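You operate a simulated robot arm through the tools that you are given. There is no shell and no other tool. Be economical: measure what you need, move in short steps, check, and stop when the job is done.

You run a simulated robot arm. Do the job below in one go: nothing can be reset, and whatever is moved stays where it is left.

TASK
Take the bobbin on the top of the long table and put it away on the top of the table with the wood edge. Then turn the eyelet dial to 8 mm. Then take the purple harness grip and leave it on the middle shelf of the steel rack. The order counts.
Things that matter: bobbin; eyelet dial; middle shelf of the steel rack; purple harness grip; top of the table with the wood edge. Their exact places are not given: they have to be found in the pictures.

The check looks at the end state, three seconds after you hand in, the way a careful person would. Anything else that was tipped, shoved, dropped, spilled or broken makes it a failure.

THE ROBOT
A 7-joint arm with a two-finger parallel gripper on a trunk, on a base that drives. Base frame: it is fixed to the floor where the robot stands at the start and does not move with it; the origin is under the middle of the robot, x ahead of it, y to its left, z up; the surface under the hand at the start is at about z = 924. Lengths are in mm, angles in rad, forces in N, time in s.
With the tool pointing down near the work surface it reaches from about 380 to 880 mm from the robot's upright axis, wherever it stands. Its first joint turns from -2.897 to 2.897 rad. Places, roughly: eyelet dial [500, 300, 900]; middle shelf of the steel rack [-2400, -2100, 900]; top of the table with the wood edge [8100, -600, 800]. Payload 3.43 kg.
The tool frame sits at the grasp point between the pads (the TCP): z along the fingers, y along the line on which they close. The tips reach 34 mm beyond it. Largest opening 128 mm; finger width 24, thickness 12; the body of the gripper, 48 by 130 mm, starts 96 mm behind the TCP.
Orientation is told as [roll, pitch, yaw] about the base's x, y, z axes, in that order, counted from this pose: with the fingers straight down and closing along the base's y, the tool's x points along the base's -x, its y along +y and its z along -z.

THE INTERFACE
- The arm moves only by the tool drive_tool. Its argument "deltas" is a list of rows, each a list of 6 numbers: the shift along the base's x, y, z in mm, then the turn, a rotation vector about the base's x, y, z in rad. In form: [[x, y, z, wx, wy, wz], ...]. A call has 1 to 8 rows; each row shifts and turns the commanded pose from where the row before left it. "hand" is the gripper command, from -1 (shut) to 1 (fully open), values between in proportion, set as the call begins (left out, the last holds). Each row takes 0.2 s and may step no farther than 50 mm and 0.15 rad from the row before; otherwise, or with a gripper value out of range, the whole call is refused. A pose out of reach is approached as far as the arm can. The call stops where the force on the tool passes 40 N (or 10 N more than at its start, if that is more) or the arm is blocked; 0.2 s more then pass. The fingers move at their own pace (about 153 mm/s each) and stop on an object; they squeeze with about 27 N. The grip force told is the motor's: it shows also when the fingers shut on nothing. Time passes only in rows, and 0.2 s behind the last, so rows that do not move let the fingers close. The reply holds the time, the measured pose of the TCP, the force on the tool along the base axes, the opening and the grip force, in the units named above and with some noise, with the torque about the TCP (base axes, N m) and any sound that the robot's microphone picked up.
- Cameras (640 x 400 px; columns grow to the right, rows downward): "scene" is now at [189.9, 22, 1559.6]; the picture's right is [0.28, -0.96, 0.00], its down [-0.70, -0.21, -0.69] and it looks along [0.66, 0.19, -0.73] (base axes); focal length 257 px, centre (320, 200). "wrist" rides on the gripper at [76, -11, -160] in the tool frame; the picture's right is [0.15, 0.99, 0.00], its down [-0.88, 0.13, -0.46] and it looks along [-0.45, 0.07, 0.89] (tool axes); focal length 234 px, centre (320, 200).
- camera(camera): a new picture of that camera. It takes no simulated time.
- roll_base(legs): drives the robot by 1 to 6 legs, each [ahead, turn to the left] in mm and rad, along the robot's own axes; the way and the turn of a leg run together, so that a leg with both is an arc; at most 1500 mm and 3.142 rad a leg. The arm and the cameras ride along, it lands a little off, and it stops where it bumps. It gives what a move gives.
- head_to(pan, tilt): turns the head with the scene camera to pan (to the left, within 2.304 rad either way) and tilt (down, from -0.506 to 1.204), counted from straight ahead of the robot. It gives what a move gives.
- locate(camera, pixels): for up to 12 pixels [column, row] of the newest picture of that camera ("zoom" is the newest enlarged one), the place [x, y, z] in the base frame of the surface seen there, good to about 2 mm, but the place of the scene camera against the robot may be out by one fixed shift of up to 18 mm in any direction. It takes no simulated time.
- enlarge(camera, box): a new picture of the part [left, top, right, bottom] of that camera's present view, enlarged. It takes no simulated time.
- finish_job(): hands the job in; it is judged then, once.

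Go step by step. Measure first, check grasps and placings, and put right what went wrong. The budget is 110 turns and 90 pictures, counting those below and the enlarged ones. Unless the task says otherwise, let go and move clear before handing in, and close with one line.

The tools are called by a JSON object that holds its "api" and its "payload". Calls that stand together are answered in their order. drive_tool: Moves the arm, as the interface text tells. Its arguments: {"type":"object","properties":{"deltas":{"type":"array"},"hand":{"type":"number"}},"required":["deltas"]} The other tools are called the same way: roll_base (legs) drives the base; head_to (pan, tilt) turns the head that bears the scene camera; camera (camera) takes a picture; locate (camera, pixels) gives the place of the surface under pixels of a picture; enlarge (camera, box) takes an enlarged picture of a part of a camera's view; finish_job () hands the job in.

At the start:

```text
t: 0.0
tool_pos: [547.9, 101.4, 1221.3]
tcp_rot: [0.001, 0.0, -0.006]
contact_force: [0.0, 0.3, 1.1]
torque: [0.0, -0.01, -0.01]
width: 128.0
gripper_force: 0.0
robot x, y, heading: [-0.3, 4.5, 0.004]
head pan, tilt: [0.288, 0.813]
```

scene: 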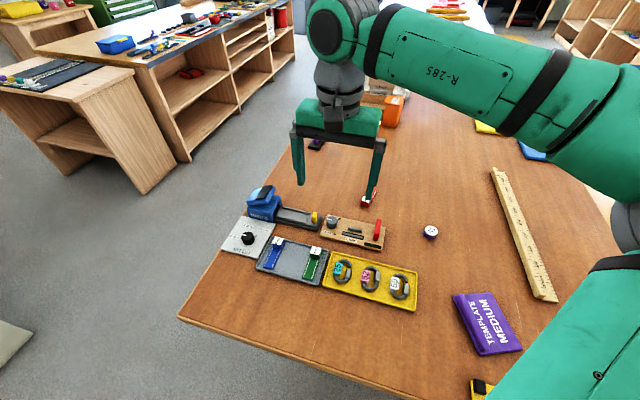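
wrist: 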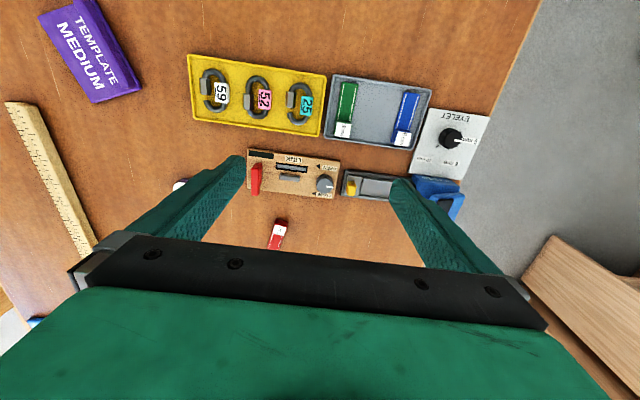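

The scene shows the eyelet dial at about (247,238), and a small round thing at (430,231) that may be the bobbin. I'll enlarge those and look around further.

{"api": "enlarge", "payload": {"camera": "scene", "box": [200, 160, 460, 322]}}

{"api": "locate", "payload": {"camera": "scene", "pixels": [[430, 231], [247, 238], [368, 200], [228, 250], [485, 320], [270, 215]]}}

{"api": "head_to", "payload": {"pan": 0.0, "tilt": 0.3}}

{"api": "camera", "payload": {"camera": "scene"}}

```text
2.46 times, centred on (330, 241) of scene
```

zoom: 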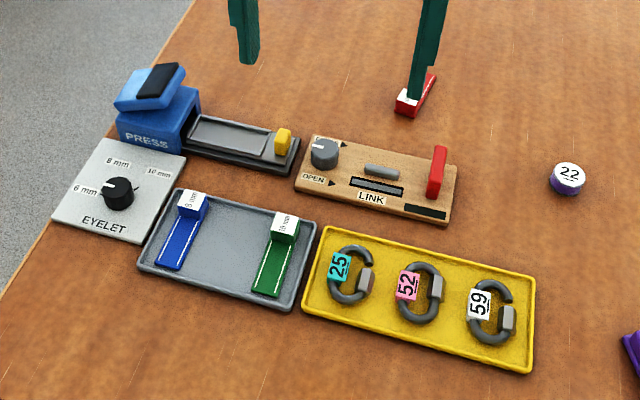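

```text
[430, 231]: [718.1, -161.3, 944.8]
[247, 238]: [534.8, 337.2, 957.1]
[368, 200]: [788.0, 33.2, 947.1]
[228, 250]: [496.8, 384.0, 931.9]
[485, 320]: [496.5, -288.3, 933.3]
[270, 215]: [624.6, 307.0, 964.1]
```

```text
t: 0.9
tool_pos: [548.2, 101.8, 1221.9]
tcp_rot: [0.0, 0.001, -0.004]
contact_force: [0.0, -0.1, -0.4]
torque: [-0.01, 0.0, 0.01]
width: 128.0
gripper_force: 0.1
robot x, y, heading: [0.2, -0.6, -0.001]
head pan, tilt: [0.0, 0.3]
```

```text
86 pictures are left
```

scene: 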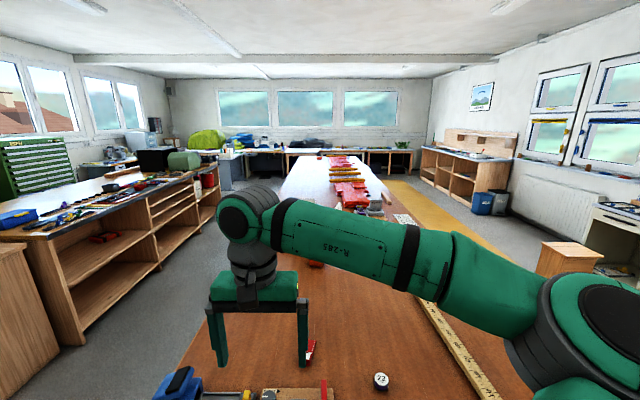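

The long table ahead stretches far. The bobbin candidate is at (381,381). I'll zoom on the far area and pan around.

{"api": "enlarge", "payload": {"camera": "scene", "box": [220, 110, 440, 248]}}

{"api": "locate", "payload": {"camera": "scene", "pixels": [[330, 150], [380, 150], [265, 152], [350, 190], [470, 155], [410, 220], [300, 180], [405, 185], [100, 195], [550, 250], [630, 210], [481, 200]]}}

{"api": "head_to", "payload": {"pan": -1.2, "tilt": 0.4}}

{"api": "camera", "payload": {"camera": "scene"}}

{"api": "head_to", "payload": {"pan": -2.3, "tilt": 0.4}}

{"api": "camera", "payload": {"camera": "scene"}}

{"api": "head_to", "payload": {"pan": 2.0, "tilt": 0.4}}

{"api": "camera", "payload": {"camera": "scene"}}

{"api": "head_to", "payload": {"pan": 1.0, "tilt": 0.4}}

{"api": "camera", "payload": {"camera": "scene"}}

```text
2.90 times, centred on (330, 179) of scene
```

zoom: 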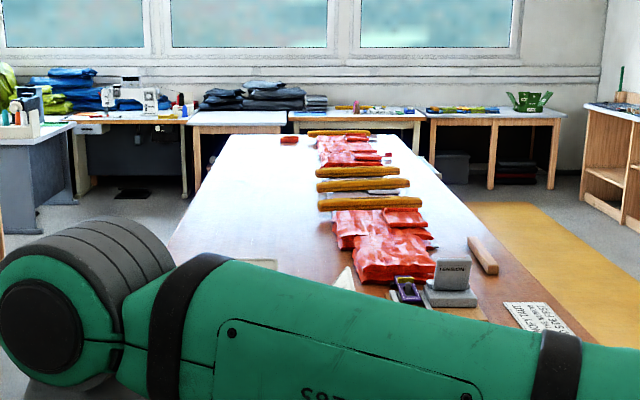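

```text
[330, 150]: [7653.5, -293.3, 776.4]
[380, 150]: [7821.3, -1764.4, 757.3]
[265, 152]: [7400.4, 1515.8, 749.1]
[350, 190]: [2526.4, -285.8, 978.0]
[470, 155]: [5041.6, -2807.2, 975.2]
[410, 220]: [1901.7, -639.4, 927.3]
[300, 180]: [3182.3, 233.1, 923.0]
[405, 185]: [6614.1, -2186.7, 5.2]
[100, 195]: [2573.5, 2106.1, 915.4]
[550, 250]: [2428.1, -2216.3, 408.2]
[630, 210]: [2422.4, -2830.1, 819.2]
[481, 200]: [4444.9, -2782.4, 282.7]
```

```text
t: 2.3
tool_pos: [547.7, 101.2, 1222.4]
tcp_rot: [-0.001, 0.0, -0.006]
contact_force: [-0.2, 0.4, 0.6]
torque: [0.01, 0.01, -0.02]
width: 127.8
gripper_force: 0.0
robot x, y, heading: [0.5, -4.0, 0.004]
head pan, tilt: [-1.201, 0.4]
```

```text
84 pictures are left
```

scene: 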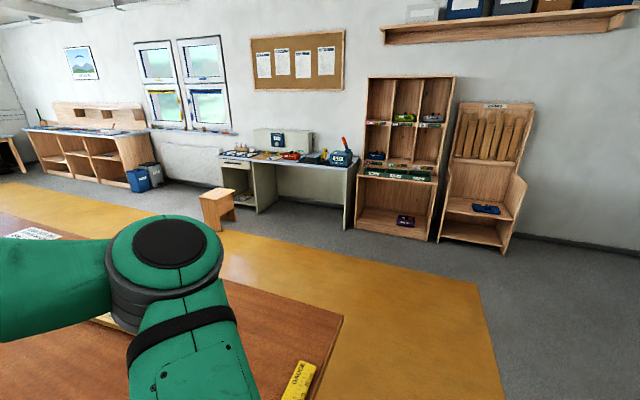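

```text
t: 3.7
tool_pos: [547.4, 101.3, 1220.9]
tcp_rot: [0.001, 0.0, -0.006]
contact_force: [-0.4, 0.0, 0.8]
torque: [-0.01, 0.0, -0.01]
width: 128.1
gripper_force: 0.1
robot x, y, heading: [-0.7, 4.3, 0.001]
head pan, tilt: [-2.3, 0.4]
```

```text
83 pictures are left
```

scene: 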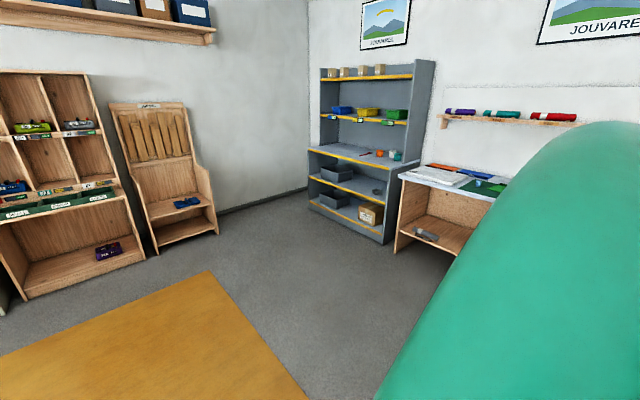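

```text
t: 7.1
tool_pos: [548.1, 101.0, 1221.9]
tcp_rot: [-0.001, -0.001, -0.004]
contact_force: [0.4, -0.2, -0.7]
torque: [-0.04, -0.03, 0.02]
width: 127.8
gripper_force: 0.0
robot x, y, heading: [-0.2, 0.6, -0.005]
head pan, tilt: [2.0, 0.4]
```

```text
82 pictures are left
```

scene: 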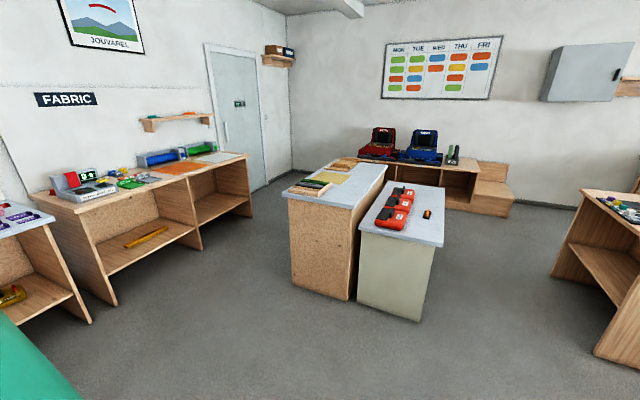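

```text
t: 8.4
tool_pos: [548.3, 101.3, 1222.0]
tcp_rot: [-0.001, -0.001, -0.004]
contact_force: [-0.1, -0.2, -0.2]
torque: [0.04, -0.01, -0.02]
width: 127.8
gripper_force: 0.0
robot x, y, heading: [-2.5, -0.7, 0.002]
head pan, tilt: [1.0, 0.4]
```

```text
81 pictures are left
```

scene: 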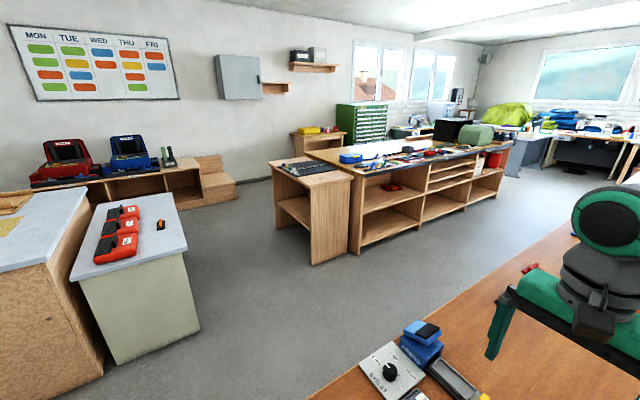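

The steel rack stands at pan −2.3 around (370,150); a purple item lies next to a grey stand at about (360,210) in the forward view. I'll zoom on candidates.

{"api": "head_to", "payload": {"pan": -0.2, "tilt": 0.3}}

{"api": "camera", "payload": {"camera": "scene"}}

{"api": "enlarge", "payload": {"camera": "scene", "box": [260, 180, 360, 243]}}

{"api": "enlarge", "payload": {"camera": "scene", "box": [210, 120, 330, 195]}}

```text
t: 9.8
tool_pos: [547.5, 101.8, 1221.4]
tcp_rot: [0.0, -0.002, -0.004]
contact_force: [-0.4, -0.9, 0.2]
torque: [0.0, -0.02, 0.01]
width: 128.0
gripper_force: 0.1
robot x, y, heading: [-0.2, -2.6, -0.0]
head pan, tilt: [-0.201, 0.3]
```

```text
80 pictures are left
```

scene: 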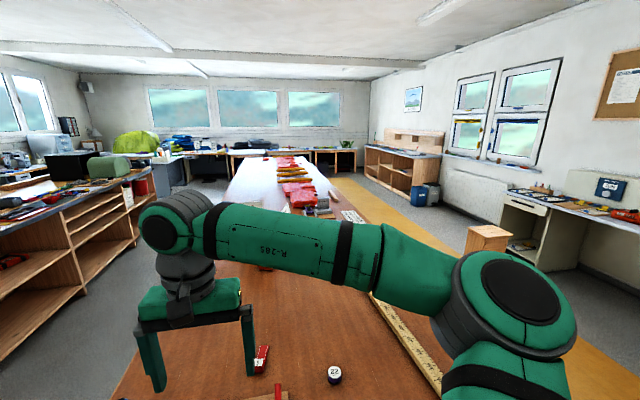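

```text
6.35 times, centred on (310, 212) of scene
```

zoom: 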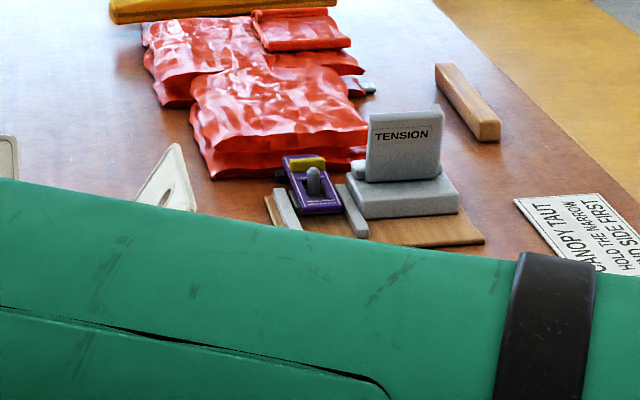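

```text
5.33 times, centred on (270, 158) of scene
```

zoom: 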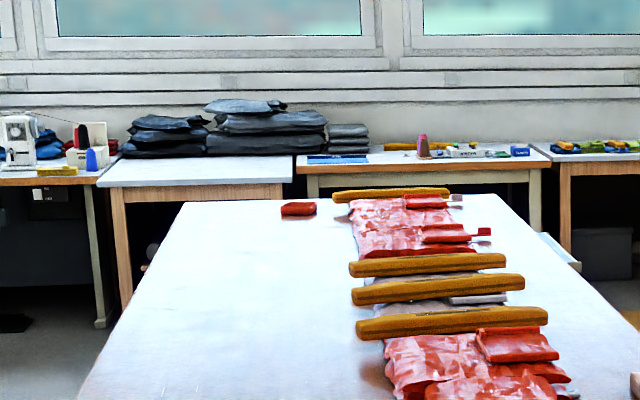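

The purple piece on the "TENSION" fixture is one candidate. I'll zoom other purple things and the "22" object to discriminate.

{"api": "enlarge", "payload": {"camera": "scene", "box": [230, 335, 370, 400]}}

{"api": "head_to", "payload": {"pan": -2.1, "tilt": 0.4}}

{"api": "enlarge", "payload": {"camera": "scene", "box": [0, 60, 290, 280]}}

{"api": "enlarge", "payload": {"camera": "scene", "box": [340, 50, 640, 260]}}

{"api": "head_to", "payload": {"pan": 2.3, "tilt": 0.4}}

{"api": "camera", "payload": {"camera": "scene"}}

```text
4.57 times, centred on (300, 368) of scene
```

zoom: 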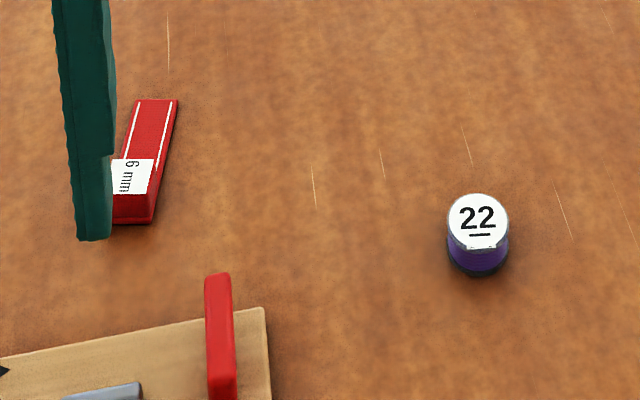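

```text
t: 11.7
tool_pos: [548.2, 100.9, 1222.2]
tcp_rot: [-0.001, -0.001, -0.005]
contact_force: [0.0, -0.2, 0.3]
torque: [0.0, -0.02, 0.04]
width: 128.0
gripper_force: 0.1
robot x, y, heading: [-0.2, 3.8, 0.0]
head pan, tilt: [-2.1, 0.4]
```

```text
1.82 times, centred on (145, 170) of scene
```

zoom: 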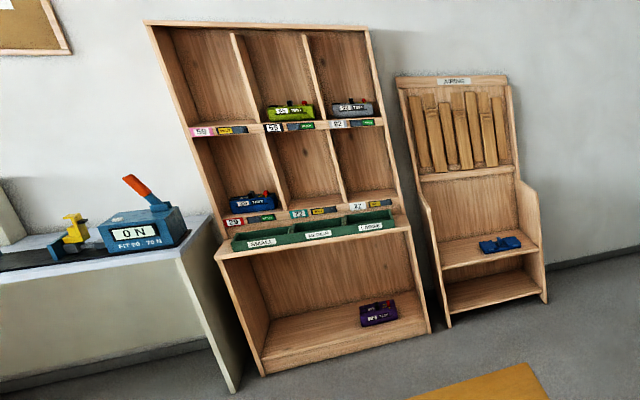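

```text
1.90 times, centred on (490, 155) of scene
```

zoom: 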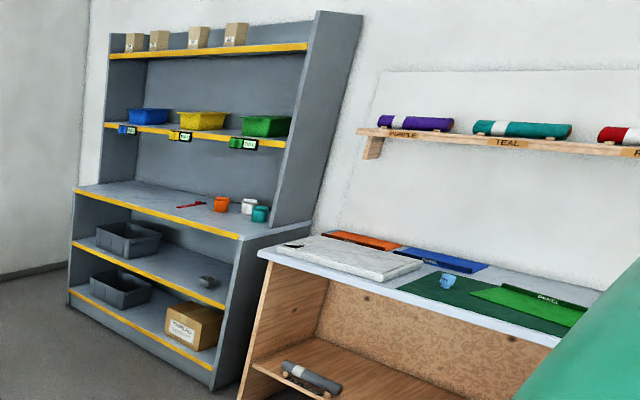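

```text
t: 15.2
tool_pos: [547.6, 102.0, 1222.2]
tcp_rot: [0.001, -0.001, -0.005]
contact_force: [-0.4, -0.5, -0.2]
torque: [0.01, -0.01, 0.0]
width: 128.0
gripper_force: 0.0
robot x, y, heading: [-0.4, -2.1, -0.0]
head pan, tilt: [2.3, 0.4]
```

```text
74 pictures are left
```

scene: 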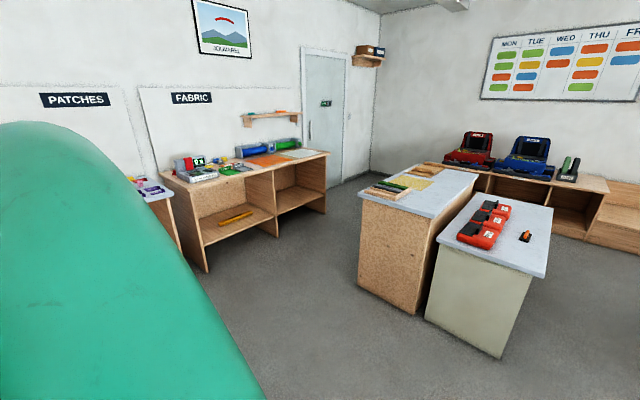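

Two purple candidates: the "TENSION" one and one on the bookcase's bottom shelf. I'll zoom hard on the bookcase.

{"api": "head_to", "payload": {"pan": -1.6, "tilt": 0.4}}

{"api": "camera", "payload": {"camera": "scene"}}

{"api": "enlarge", "payload": {"camera": "scene", "box": [205, 75, 365, 175]}}

{"api": "enlarge", "payload": {"camera": "scene", "box": [200, 150, 360, 250]}}

```text
t: 18.4
tool_pos: [547.8, 101.8, 1222.1]
tcp_rot: [-0.001, 0.001, -0.005]
contact_force: [0.4, -0.4, 0.3]
torque: [-0.01, 0.0, 0.03]
width: 128.2
gripper_force: 0.0
robot x, y, heading: [-0.1, -1.5, 0.005]
head pan, tilt: [-1.6, 0.4]
```

```text
73 pictures are left
```

scene: 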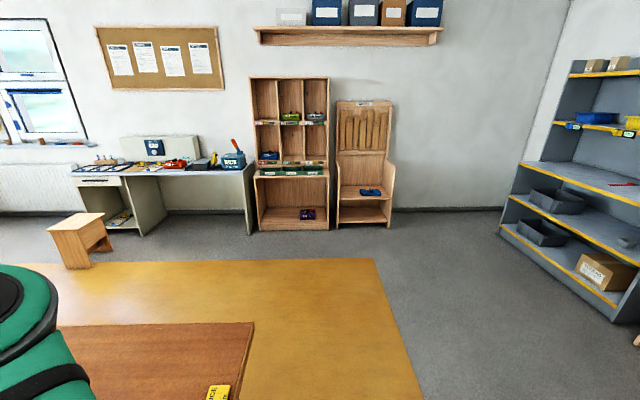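

```text
4.00 times, centred on (285, 125) of scene
```

zoom: 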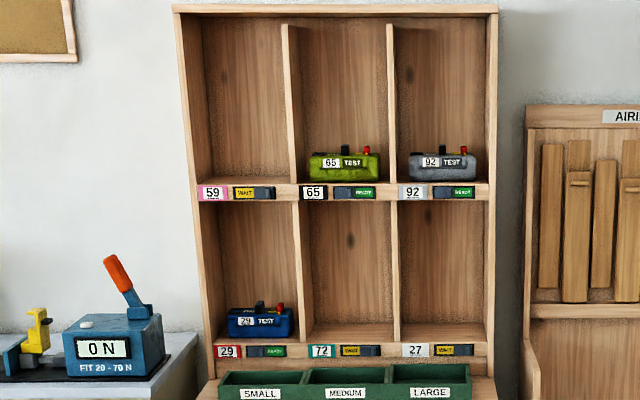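

```text
4.00 times, centred on (280, 200) of scene
```

zoom: 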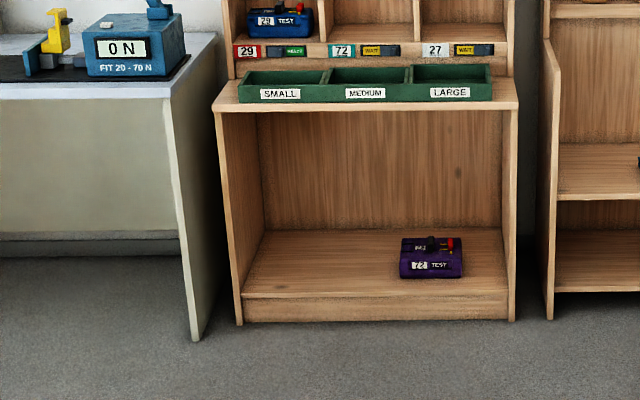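

The purple box on the bookcase is a "TEST" unit, not obviously a grip. I'll check the test desk, the left workbench and the others.

{"api": "enlarge", "payload": {"camera": "scene", "box": [70, 120, 260, 240]}}

{"api": "enlarge", "payload": {"camera": "scene", "box": [330, 160, 410, 210]}}

{"api": "head_to", "payload": {"pan": 0.9, "tilt": 0.3}}

{"api": "camera", "payload": {"camera": "scene"}}

{"api": "enlarge", "payload": {"camera": "scene", "box": [220, 120, 480, 282]}}

{"api": "enlarge", "payload": {"camera": "scene", "box": [0, 120, 220, 258]}}

```text
3.33 times, centred on (165, 180) of scene
```

zoom: 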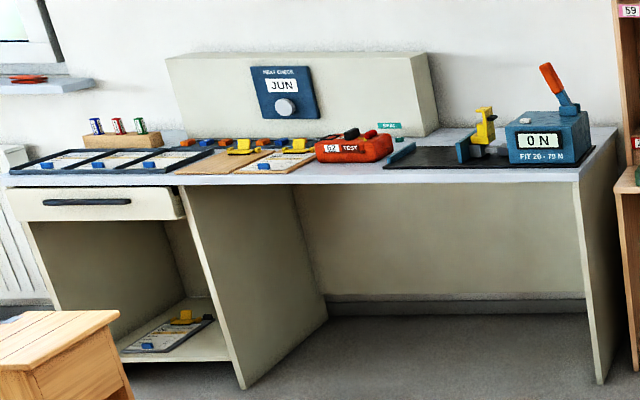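

```text
8.00 times, centred on (370, 185) of scene
```

zoom: 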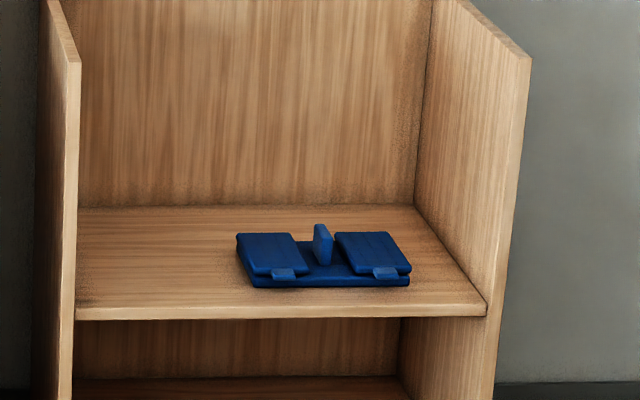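

```text
t: 20.7
tool_pos: [549.0, 101.3, 1221.8]
tcp_rot: [-0.001, -0.001, -0.006]
contact_force: [0.5, -0.1, 0.2]
torque: [-0.01, 0.01, -0.03]
width: 128.1
gripper_force: 0.0
robot x, y, heading: [-1.0, 1.2, -0.001]
head pan, tilt: [0.901, 0.3]
```

```text
68 pictures are left
```

scene: 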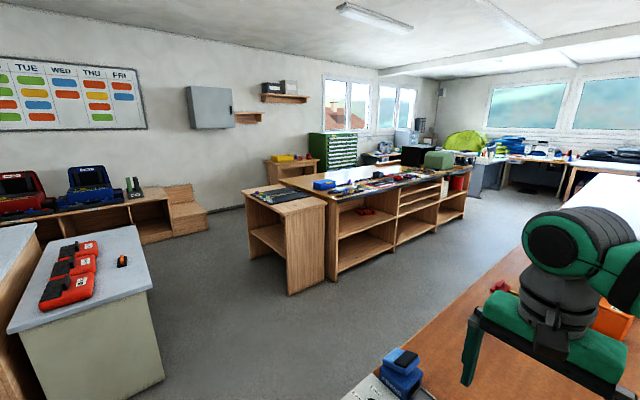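

```text
2.46 times, centred on (350, 201) of scene
```

zoom: 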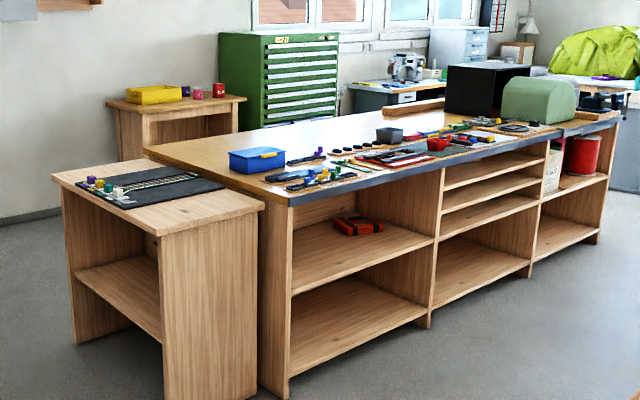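

```text
2.90 times, centred on (110, 189) of scene
```

zoom: 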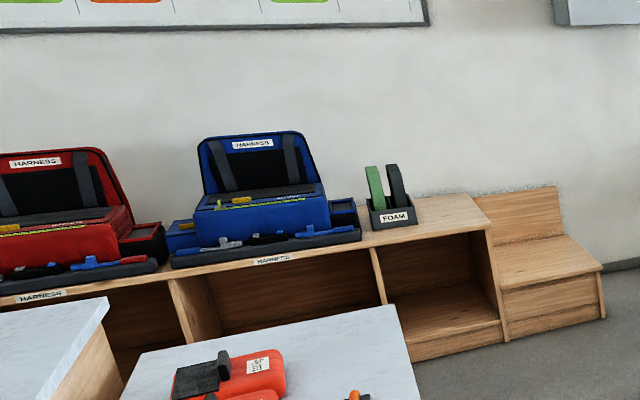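

Still unsure which is the "harness grip"; there was also a small purple thing on the long table near (318,143) in the first view. I'll look there.

{"api": "head_to", "payload": {"pan": 0.288, "tilt": 0.7}}

{"api": "camera", "payload": {"camera": "scene"}}

{"api": "enlarge", "payload": {"camera": "scene", "box": [290, 80, 450, 180]}}

{"api": "enlarge", "payload": {"camera": "scene", "box": [400, 0, 640, 150]}}

```text
t: 21.7
tool_pos: [547.9, 101.5, 1222.1]
tcp_rot: [0.0, 0.0, -0.005]
contact_force: [-0.4, -0.9, 0.8]
torque: [0.0, 0.01, -0.01]
width: 128.3
gripper_force: 0.1
robot x, y, heading: [0.6, -0.4, -0.001]
head pan, tilt: [0.288, 0.7]
```

```text
65 pictures are left
```

scene: 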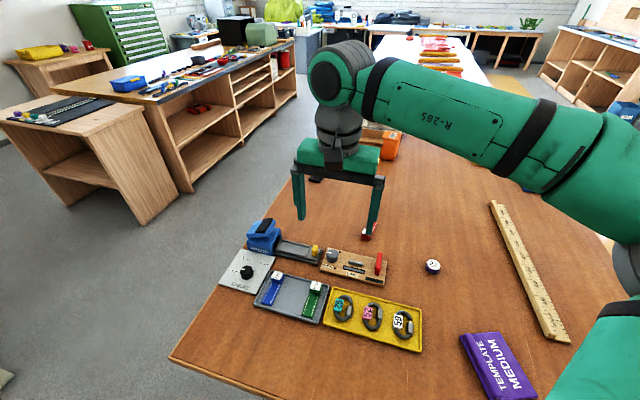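

```text
4.00 times, centred on (370, 130) of scene
```

zoom: 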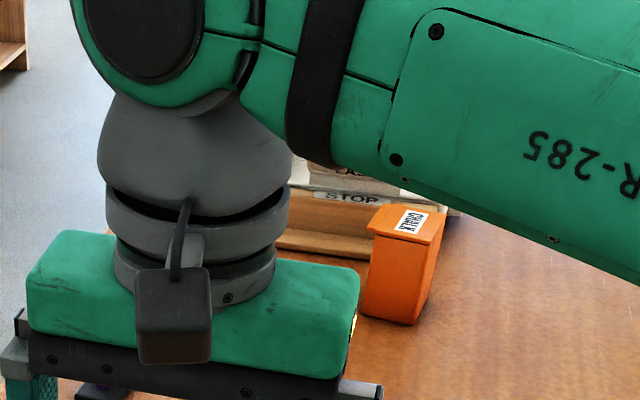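

```text
2.67 times, centred on (520, 75) of scene
```

zoom: 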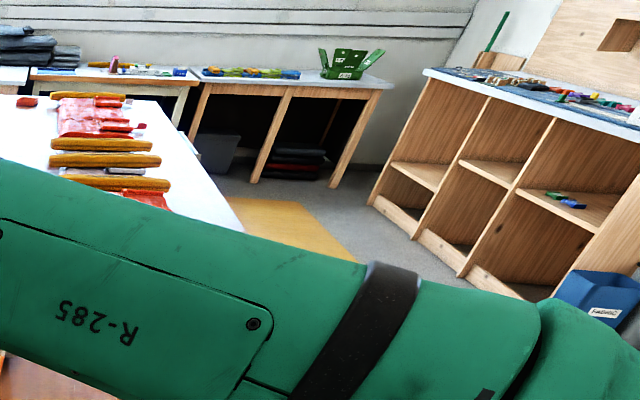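

Something dark/purple hides behind the gripper at about (317,177). I'll move the hand above the "22" spool, then look again.

{"api": "drive_tool", "payload": {"deltas": [[20, -38, -15, 0, 0, 0], [20, -38, -15, 0, 0, 0], [20, -38, -15, 0, 0, 0], [20, -38, -15, 0, 0, 0], [20, -38, -15, 0, 0, 0], [20, -38, -15, 0, 0, 0], [20, -34, -15, 0, 0, 0]]}}

{"api": "camera", "payload": {"camera": "scene"}}

{"api": "camera", "payload": {"camera": "wrist"}}

{"api": "enlarge", "payload": {"camera": "scene", "box": [280, 90, 440, 190]}}

```text
t: 23.3
tool_pos: [688.0, -161.3, 1117.1]
tcp_rot: [-0.001, -0.003, -0.005]
contact_force: [-0.2, 0.3, -0.3]
torque: [-0.01, 0.0, 0.03]
width: 128.0
gripper_force: 0.1
robot x, y, heading: [-1.0, -0.4, -0.005]
head pan, tilt: [0.288, 0.7]
```

```text
62 pictures are left
```

scene: 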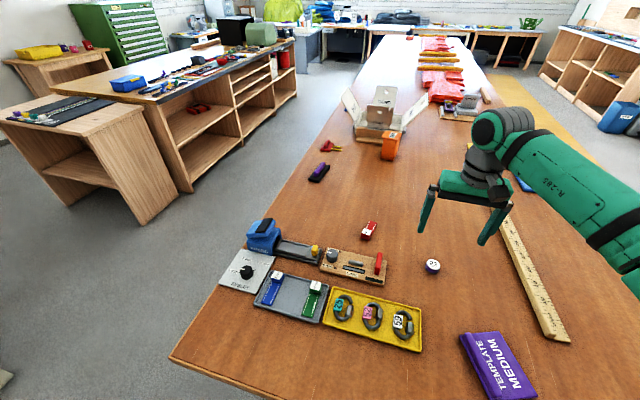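

```text
61 pictures are left
```

wrist: 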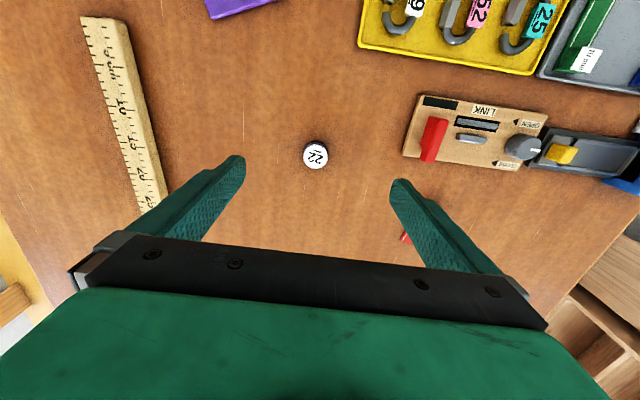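

```text
4.00 times, centred on (360, 140) of scene
```

zoom: 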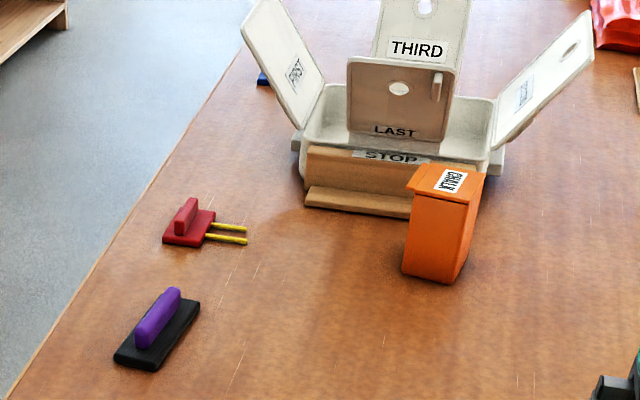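

A purple grip on a black base lies at (318,172) on the long table, beside a red one with yellow pins. I'll zoom on the harness bench to see what a matching part looks like, plus the (a) object in detail.

{"api": "enlarge", "payload": {"camera": "scene", "box": [300, 135, 348, 187]}}

{"api": "locate", "payload": {"camera": "zoom", "pixels": [[320, 200], [320, 320], [320, 260], [250, 330], [400, 250]]}}

{"api": "head_to", "payload": {"pan": 1.7, "tilt": 0.35}}

{"api": "enlarge", "payload": {"camera": "scene", "box": [200, 120, 420, 258]}}

{"api": "head_to", "payload": {"pan": -0.1, "tilt": 0.4}}

{"api": "enlarge", "payload": {"camera": "scene", "box": [230, 110, 470, 260]}}

```text
7.69 times, centred on (324, 161) of scene
```

zoom: 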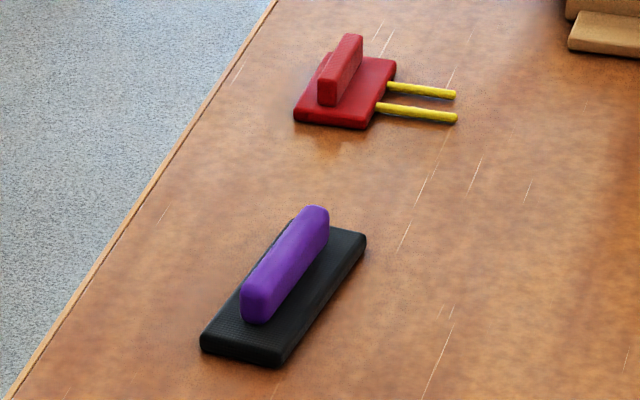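

```text
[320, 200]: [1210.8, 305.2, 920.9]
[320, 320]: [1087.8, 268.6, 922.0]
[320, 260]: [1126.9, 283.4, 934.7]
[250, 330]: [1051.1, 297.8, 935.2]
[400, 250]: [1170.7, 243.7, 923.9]
```

```text
t: 24.8
tool_pos: [688.9, -160.5, 1117.2]
tcp_rot: [-0.001, -0.001, -0.006]
contact_force: [-0.3, 0.8, 0.0]
torque: [-0.01, 0.03, 0.01]
width: 127.9
gripper_force: 0.0
robot x, y, heading: [0.9, -0.1, 0.003]
head pan, tilt: [1.7, 0.351]
```

```text
2.90 times, centred on (310, 189) of scene
```

zoom: 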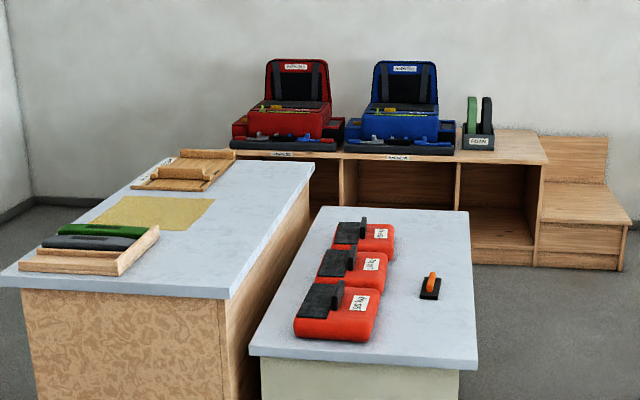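

```text
t: 26.6
tool_pos: [688.3, -160.4, 1117.0]
tcp_rot: [0.001, 0.0, -0.004]
contact_force: [0.2, 1.5, 0.1]
torque: [0.04, 0.0, -0.02]
width: 128.0
gripper_force: 0.1
robot x, y, heading: [-4.4, 3.4, -0.001]
head pan, tilt: [-0.099, 0.4]
```

```text
2.67 times, centred on (350, 185) of scene
```

zoom: 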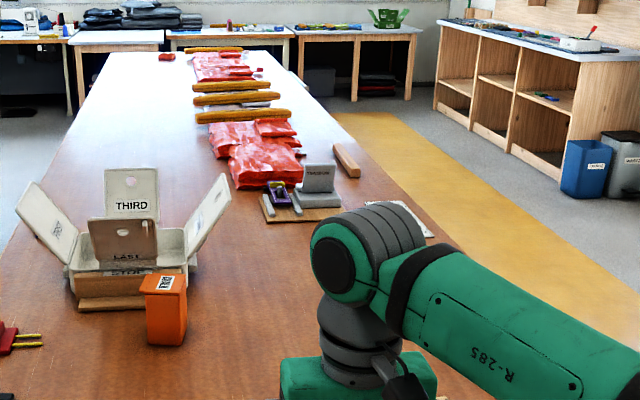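

An orange grip on the same black base sits on another table, so the purple one at about (1127, 283) is the harness grip. Now I'll locate the bobbin "22" with the wrist camera at (314,154).

{"api": "locate", "payload": {"camera": "wrist", "pixels": [[314, 154], [308, 146], [322, 146], [315, 164], [340, 200], [304, 150]]}}

{"api": "enlarge", "payload": {"camera": "wrist", "box": [280, 130, 350, 174]}}

```text
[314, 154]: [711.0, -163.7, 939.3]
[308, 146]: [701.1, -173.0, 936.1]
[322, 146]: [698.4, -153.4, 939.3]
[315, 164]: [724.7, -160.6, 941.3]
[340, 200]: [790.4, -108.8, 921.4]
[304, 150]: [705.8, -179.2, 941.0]
```

```text
9.09 times, centred on (315, 152) of wrist
```

zoom: 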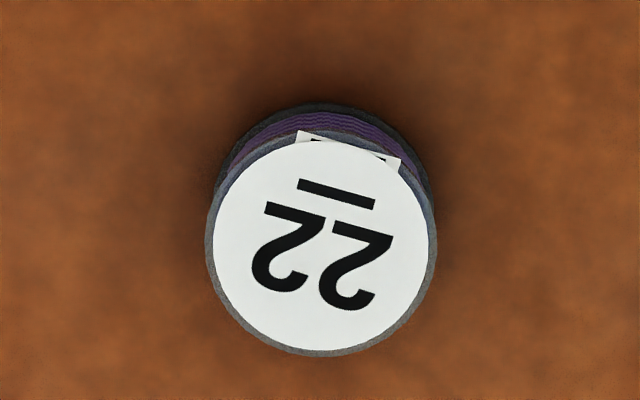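

Bobbin centre is about (714, −162), top z≈940, diameter ~30. I'll descend over it with tips just above the table and close.

{"api": "drive_tool", "payload": {"deltas": [[26, -1, -40, 0, 0, 0], [0, 0, -40, 0, 0, 0], [0, 0, -40, 0, 0, 0], [0, 0, -22, 0, 0, 0], [0, 0, -13, 0, 0, 0]], "hand": 0.2}}

{"api": "camera", "payload": {"camera": "wrist"}}

```text
t: 27.8
tool_pos: [714.6, -162.6, 961.4]
tcp_rot: [0.0, 0.0, -0.005]
contact_force: [0.2, -1.1, 0.5]
torque: [0.01, -0.01, 0.03]
width: 76.7
gripper_force: 0.1
robot x, y, heading: [-0.6, 2.7, 0.002]
head pan, tilt: [-0.099, 0.4]
```

```text
55 pictures are left
```

wrist: 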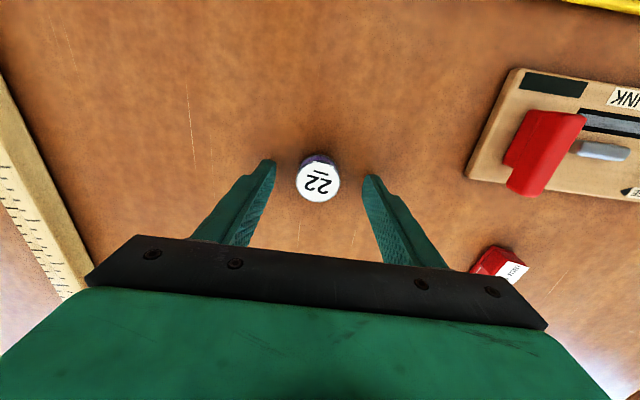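

The bobbin lies between the fingertips. I'll close.

{"api": "drive_tool", "payload": {"deltas": [[0, 0, 0, 0, 0, 0], [0, 0, 0, 0, 0, 0], [0, 0, 0, 0, 0, 0]], "hand": -1}}

{"api": "drive_tool", "payload": {"deltas": [[0, 0, 40, 0, 0, 0], [-20, 0, 45, 0, 0, 0], [-45, 0, 20, 0, 0, 0], [-45, 0, 10, 0, 0, 0]]}}

{"api": "camera", "payload": {"camera": "wrist"}}

```text
t: 28.6
tool_pos: [715.1, -163.0, 962.1]
tcp_rot: [0.0, 0.0, -0.006]
contact_force: [0.2, -0.1, -0.6]
torque: [0.02, -0.03, 0.0]
width: 36.5
gripper_force: 26.7
robot x, y, heading: [-4.8, 2.1, -0.001]
head pan, tilt: [-0.099, 0.4]
```

```text
t: 29.6
tool_pos: [604.3, -161.9, 1078.4]
tcp_rot: [-0.001, 0.001, -0.006]
contact_force: [1.1, 0.4, 0.5]
torque: [-0.02, -0.02, -0.03]
width: 36.1
gripper_force: 26.6
robot x, y, heading: [1.6, 1.6, -0.003]
head pan, tilt: [-0.099, 0.4]
```

```text
54 pictures are left
```

wrist: 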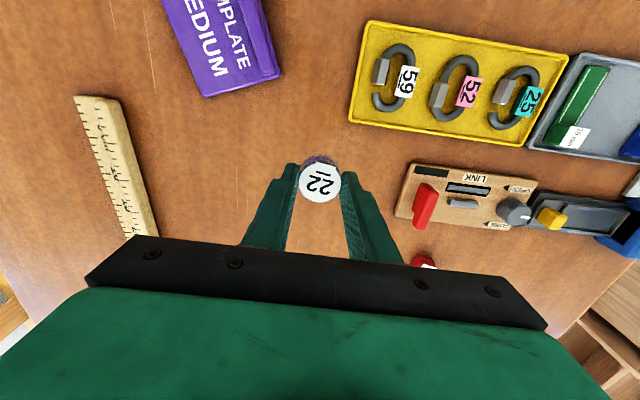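

Bobbin is held (width 36). I'll raise and retract the arm, then map the right-hand aisle.

{"api": "drive_tool", "payload": {"deltas": [[-30, 0, 40, 0, 0, 0], [-30, 0, 40, 0, 0, 0], [-30, 0, 40, 0, 0, 0], [-30, 0, 40, 0, 0, 0]]}}

{"api": "head_to", "payload": {"pan": -0.6, "tilt": 0.4}}

{"api": "camera", "payload": {"camera": "scene"}}

```text
t: 30.6
tool_pos: [482.9, -161.1, 1236.2]
tcp_rot: [-0.001, 0.0, -0.007]
contact_force: [-0.4, 0.2, -0.9]
torque: [0.0, 0.0, -0.01]
width: 36.4
gripper_force: 27.1
robot x, y, heading: [-3.6, 0.1, -0.002]
head pan, tilt: [-0.099, 0.4]
```

```text
t: 31.6
tool_pos: [485.7, -161.2, 1234.4]
tcp_rot: [0.0, 0.002, -0.006]
contact_force: [0.1, 1.0, 0.6]
torque: [-0.01, -0.01, 0.03]
width: 36.2
gripper_force: 26.8
robot x, y, heading: [-2.5, -1.2, 0.002]
head pan, tilt: [-0.6, 0.4]
```

```text
53 pictures are left
```

scene: 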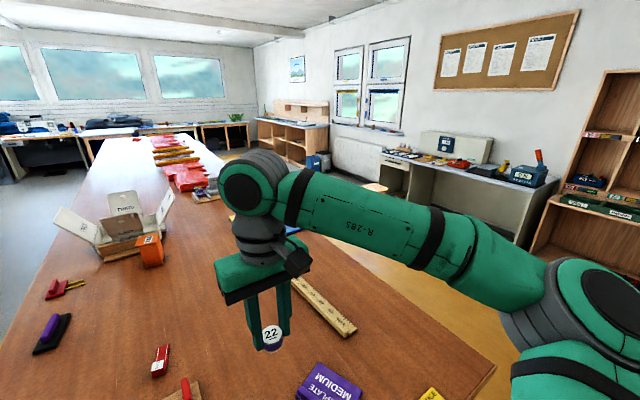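

{"api": "locate", "payload": {"camera": "scene", "pixels": [[494, 368], [400, 305], [330, 250], [225, 163], [193, 133], [130, 137], [400, 270], [374, 186], [242, 150], [410, 165], [500, 262], [480, 240]]}}

{"api": "head_to", "payload": {"pan": 0.1, "tilt": 0.3}}

{"api": "camera", "payload": {"camera": "scene"}}

{"api": "enlarge", "payload": {"camera": "scene", "box": [280, 120, 480, 200]}}

```text
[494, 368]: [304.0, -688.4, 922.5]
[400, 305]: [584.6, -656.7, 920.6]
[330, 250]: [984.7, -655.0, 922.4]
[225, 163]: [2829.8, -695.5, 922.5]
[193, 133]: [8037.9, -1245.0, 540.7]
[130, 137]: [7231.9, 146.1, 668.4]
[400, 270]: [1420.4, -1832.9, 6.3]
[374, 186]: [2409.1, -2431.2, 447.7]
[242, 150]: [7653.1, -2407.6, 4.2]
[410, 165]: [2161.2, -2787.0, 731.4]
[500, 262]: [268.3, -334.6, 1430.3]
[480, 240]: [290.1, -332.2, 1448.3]
```

```text
t: 32.6
tool_pos: [485.6, -161.4, 1235.6]
tcp_rot: [0.002, -0.001, -0.007]
contact_force: [-0.1, 0.5, 0.2]
torque: [-0.02, 0.01, -0.01]
width: 36.2
gripper_force: 27.5
robot x, y, heading: [-3.3, -2.3, -0.004]
head pan, tilt: [0.099, 0.3]
```

```text
52 pictures are left
```

scene: 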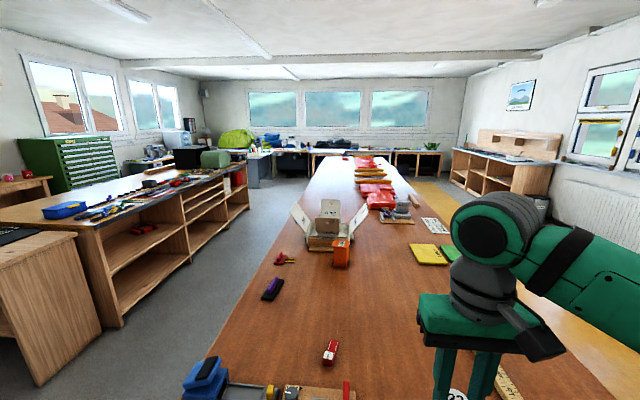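

```text
3.20 times, centred on (380, 160) of scene
```

zoom: 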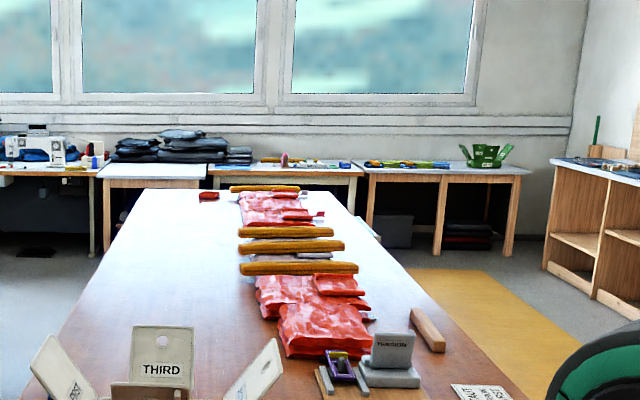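

Table's right edge is at y≈−675 and the aisle is free to y≈−1830. I'll back off and go into the right aisle at y≈−1300.

{"api": "roll_base", "payload": {"legs": [[-500, 0], [0, -1.571], [1300, 0], [0, 1.571]]}}

{"api": "head_to", "payload": {"pan": 0.0, "tilt": 0.4}}

{"api": "camera", "payload": {"camera": "scene"}}

```text
t: 50.3
tool_pos: [-8.9, -1458.5, 1236.0]
tcp_rot: [0.0, -0.002, -0.008]
contact_force: [0.2, 0.2, -0.7]
torque: [0.0, 0.0, -0.02]
width: 35.9
gripper_force: 27.5
robot x, y, heading: [-495.2, -1295.6, -0.0]
head pan, tilt: [0.099, 0.3]
```

```text
t: 51.0
tool_pos: [-9.0, -1458.5, 1235.3]
tcp_rot: [-0.001, 0.0, -0.009]
contact_force: [-0.7, -1.0, -0.2]
torque: [0.01, -0.01, 0.02]
width: 35.9
gripper_force: 26.3
robot x, y, heading: [-493.7, -1295.6, -0.001]
head pan, tilt: [0.0, 0.4]
```

```text
50 pictures are left
```

scene: 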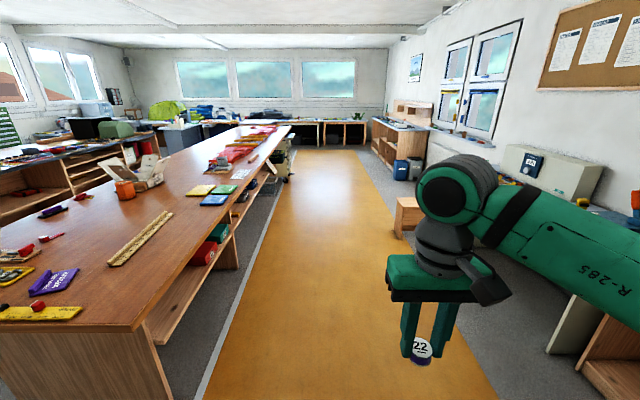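

The aisle is clear; something sits beside the table at (288,170). I'll locate it and the far tables.

{"api": "locate", "payload": {"camera": "scene", "pixels": [[288, 178], [285, 160], [275, 175], [295, 135], [290, 125], [268, 118], [370, 130], [398, 200], [310, 160]]}}

{"api": "enlarge", "payload": {"camera": "scene", "box": [230, 95, 390, 195]}}

```text
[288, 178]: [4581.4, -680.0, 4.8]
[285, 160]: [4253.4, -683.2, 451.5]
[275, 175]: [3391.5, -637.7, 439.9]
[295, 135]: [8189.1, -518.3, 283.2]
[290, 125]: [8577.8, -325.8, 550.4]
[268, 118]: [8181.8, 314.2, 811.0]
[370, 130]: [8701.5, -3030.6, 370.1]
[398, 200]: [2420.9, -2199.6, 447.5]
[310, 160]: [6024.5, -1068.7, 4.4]
```

```text
4.00 times, centred on (310, 145) of scene
```

zoom: 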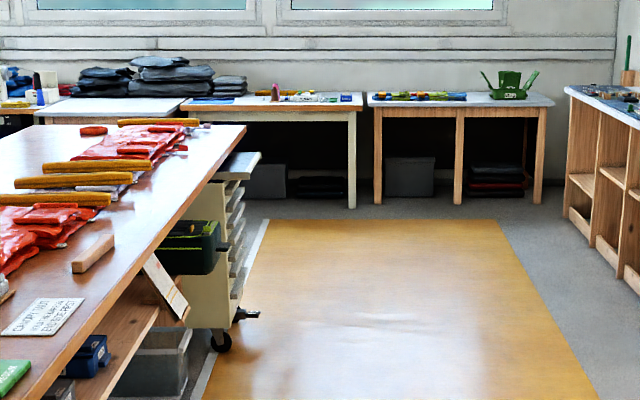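

The third far table (zoom 270,105) clearly has a wood-coloured edge and fits the given place. Driving down the aisle.

{"api": "roll_base", "payload": {"legs": [[1500, 0], [1500, 0], [1500, 0], [1500, 0], [800, 0]]}}

{"api": "head_to", "payload": {"pan": 0.3, "tilt": 0.5}}

{"api": "camera", "payload": {"camera": "scene"}}

```text
t: 83.4
tool_pos: [6807.6, -1454.2, 1234.4]
tcp_rot: [0.002, -0.001, 0.001]
contact_force: [1.2, -0.6, -0.1]
torque: [0.0, 0.01, 0.0]
width: 36.0
gripper_force: 27.1
robot x, y, heading: [6321.1, -1297.8, 0.007]
head pan, tilt: [0.0, 0.4]
```

```text
t: 84.2
tool_pos: [6807.1, -1453.7, 1234.6]
tcp_rot: [0.0, 0.0, -0.001]
contact_force: [0.6, 0.8, 1.1]
torque: [-0.01, 0.02, -0.01]
width: 36.1
gripper_force: 27.2
robot x, y, heading: [6322.3, -1296.7, 0.009]
head pan, tilt: [0.3, 0.499]
```

```text
48 pictures are left
```

scene: 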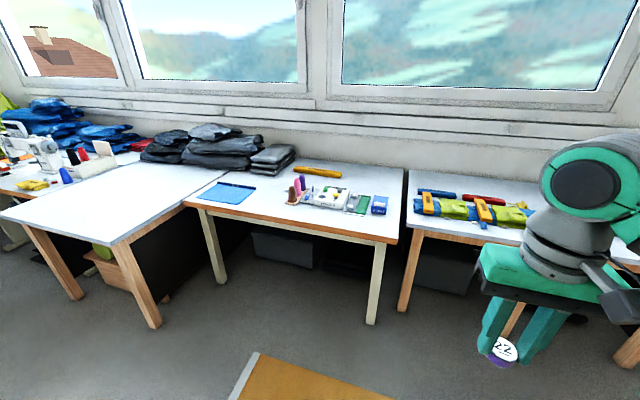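

{"api": "enlarge", "payload": {"camera": "scene", "box": [170, 140, 420, 296]}}

{"api": "locate", "payload": {"camera": "scene", "pixels": [[185, 202], [395, 242], [345, 225], [280, 207], [405, 172], [300, 195], [375, 205], [245, 205], [310, 215]]}}

```text
2.56 times, centred on (295, 218) of scene
```

zoom: 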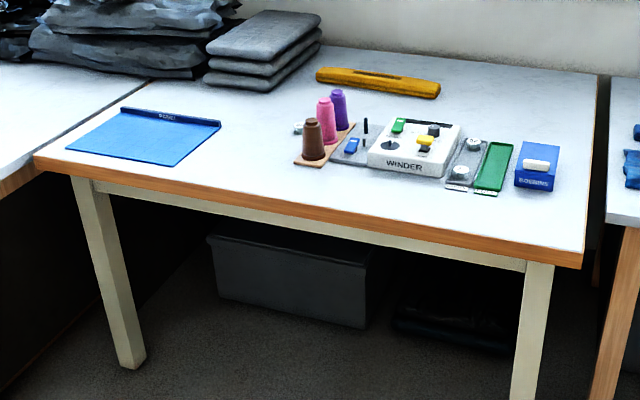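

```text
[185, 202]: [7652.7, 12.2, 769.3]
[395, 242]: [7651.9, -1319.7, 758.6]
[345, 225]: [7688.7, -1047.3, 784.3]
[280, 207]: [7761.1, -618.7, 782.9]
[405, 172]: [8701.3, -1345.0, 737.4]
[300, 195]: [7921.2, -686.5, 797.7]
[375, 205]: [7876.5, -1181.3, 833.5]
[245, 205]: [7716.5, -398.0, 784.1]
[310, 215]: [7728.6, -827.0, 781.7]
```

Free spot on the wood-edged table around (7770, −530, 783), between the blue mat and the cones. I'll drive to about (7250, −370) facing the table.

{"api": "roll_base", "payload": {"legs": [[0, 0.777], [1312, 0], [0, -0.785]]}}

{"api": "camera", "payload": {"camera": "wrist"}}

```text
t: 95.5
tool_pos: [7736.2, -524.9, 1235.8]
tcp_rot: [0.0, -0.001, -0.005]
contact_force: [-0.3, -0.1, -0.3]
torque: [-0.01, 0.04, 0.01]
width: 35.8
gripper_force: 27.2
robot x, y, heading: [7247.5, -365.7, 0.0]
head pan, tilt: [0.3, 0.499]
```

```text
46 pictures are left
```

wrist: 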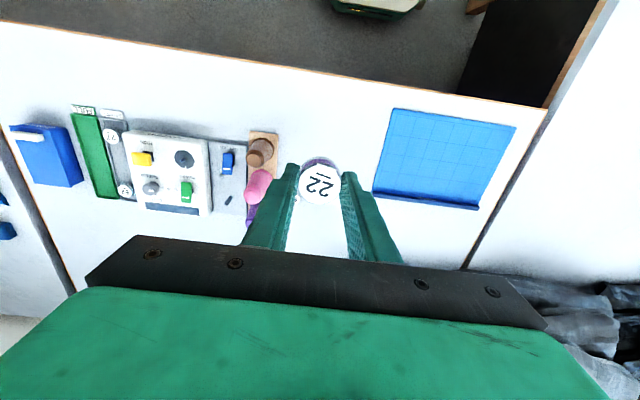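

I'll measure the table height and neighbours under the hand.

{"api": "locate", "payload": {"camera": "wrist", "pixels": [[325, 120], [325, 87], [262, 133], [258, 152], [375, 190], [388, 112], [300, 130], [350, 150], [258, 187]]}}

```text
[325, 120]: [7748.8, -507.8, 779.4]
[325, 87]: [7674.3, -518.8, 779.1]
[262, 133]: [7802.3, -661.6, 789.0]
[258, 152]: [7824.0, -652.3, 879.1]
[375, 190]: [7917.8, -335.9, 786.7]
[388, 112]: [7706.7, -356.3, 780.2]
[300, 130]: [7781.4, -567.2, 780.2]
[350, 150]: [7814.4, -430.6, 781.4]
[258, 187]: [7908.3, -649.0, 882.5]
```

Table top z≈780; grasp height above surface was ~39. I'll descend to z≈830 at (7775, −500).

{"api": "drive_tool", "payload": {"deltas": [[10, 6, -48, 0, 0, 0], [10, 6, -48, 0, 0, 0], [10, 6, -48, 0, 0, 0], [9, 6, -48, 0, 0, 0], [0, 0, -49, 0, 0, 0], [0, 0, -49, 0, 0, 0], [0, 0, -49, 0, 0, 0], [0, 0, -49, 0, 0, 0]]}}

{"api": "drive_tool", "payload": {"deltas": [[0, 0, -13, 0, 0, 0], [0, 0, -6, 0, 0, 0], [0, 0, -4, 0, 0, 0], [0, 0, -2, 0, 0, 0]]}}

{"api": "camera", "payload": {"camera": "wrist"}}

```text
t: 97.2
tool_pos: [7774.7, -502.1, 847.1]
tcp_rot: [0.001, -0.003, -0.003]
contact_force: [-0.4, -0.2, -1.1]
torque: [0.02, 0.02, 0.02]
width: 36.0
gripper_force: 27.0
robot x, y, heading: [7252.6, -364.5, -0.001]
head pan, tilt: [0.3, 0.499]
```

```text
t: 98.2
tool_pos: [7774.8, -502.5, 822.6]
tcp_rot: [0.0, -0.002, -0.004]
contact_force: [-0.3, -0.7, 0.1]
torque: [-0.01, 0.01, 0.0]
width: 36.1
gripper_force: 27.0
robot x, y, heading: [7250.3, -365.4, 0.0]
head pan, tilt: [0.3, 0.499]
```

```text
45 pictures are left
```

wrist: 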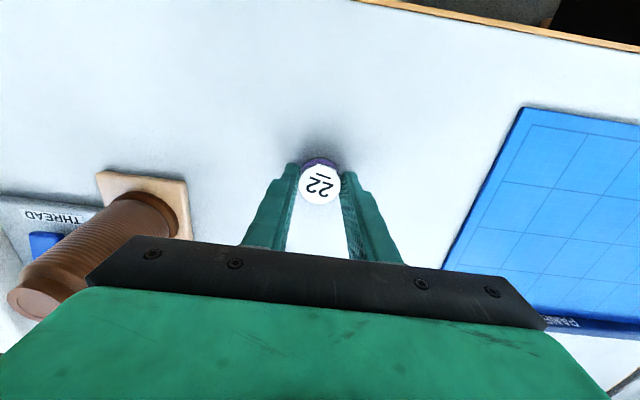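

No contact yet; I'll lower in 1 mm steps.

{"api": "drive_tool", "payload": {"deltas": [[0, 0, -1, 0, 0, 0], [0, 0, -1, 0, 0, 0], [0, 0, -1, 0, 0, 0]]}}

```text
t: 99.0
tool_pos: [7776.3, -501.2, 820.6]
tcp_rot: [0.0, -0.003, -0.004]
contact_force: [-1.6, -4.3, 21.7]
torque: [-0.1, 0.04, -0.06]
width: 36.0
gripper_force: 27.2
robot x, y, heading: [7252.5, -364.9, -0.001]
head pan, tilt: [0.3, 0.499]
```

Contact (21.7 N upward). I'll open partly, let it settle, then lift.

{"api": "drive_tool", "payload": {"deltas": [[0, 0, 1, 0, 0, 0], [0, 0, 0, 0, 0, 0]], "hand": 0.1}}

{"api": "drive_tool", "payload": {"deltas": [[0, 0, 30, 0, 0, 0], [0, 0, 45, 0, 0, 0], [-10, 0, 45, 0, 0, 0], [-10, 0, 45, 0, 0, 0], [-10, 0, 45, 0, 0, 0], [-10, 0, 48, 0, 0, 0], [0, 0, 48, 0, 0, 0], [0, 0, 48, 0, 0, 0]]}}

{"api": "camera", "payload": {"camera": "wrist"}}

```text
t: 99.7
tool_pos: [7774.8, -501.5, 818.9]
tcp_rot: [0.001, -0.001, -0.003]
contact_force: [0.2, 0.9, 0.3]
torque: [0.03, 0.0, -0.03]
width: 70.5
gripper_force: 0.1
robot x, y, heading: [7251.5, -364.4, 0.002]
head pan, tilt: [0.3, 0.499]
```

```text
t: 101.5
tool_pos: [7736.0, -502.1, 1173.8]
tcp_rot: [0.0, 0.001, -0.003]
contact_force: [0.2, -0.2, -1.1]
torque: [0.0, 0.03, -0.01]
width: 70.3
gripper_force: 0.1
robot x, y, heading: [7249.7, -362.9, 0.002]
head pan, tilt: [0.3, 0.499]
```

```text
44 pictures are left
```

wrist: 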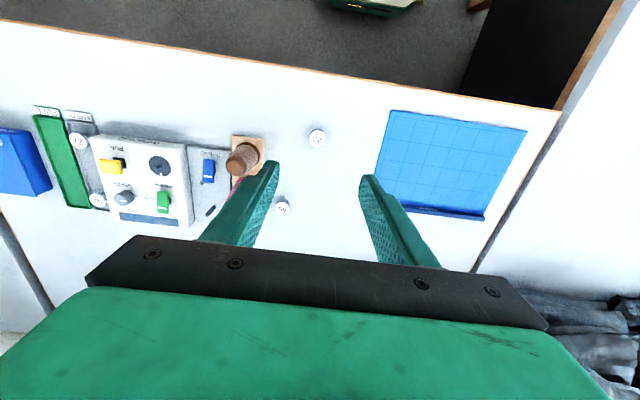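

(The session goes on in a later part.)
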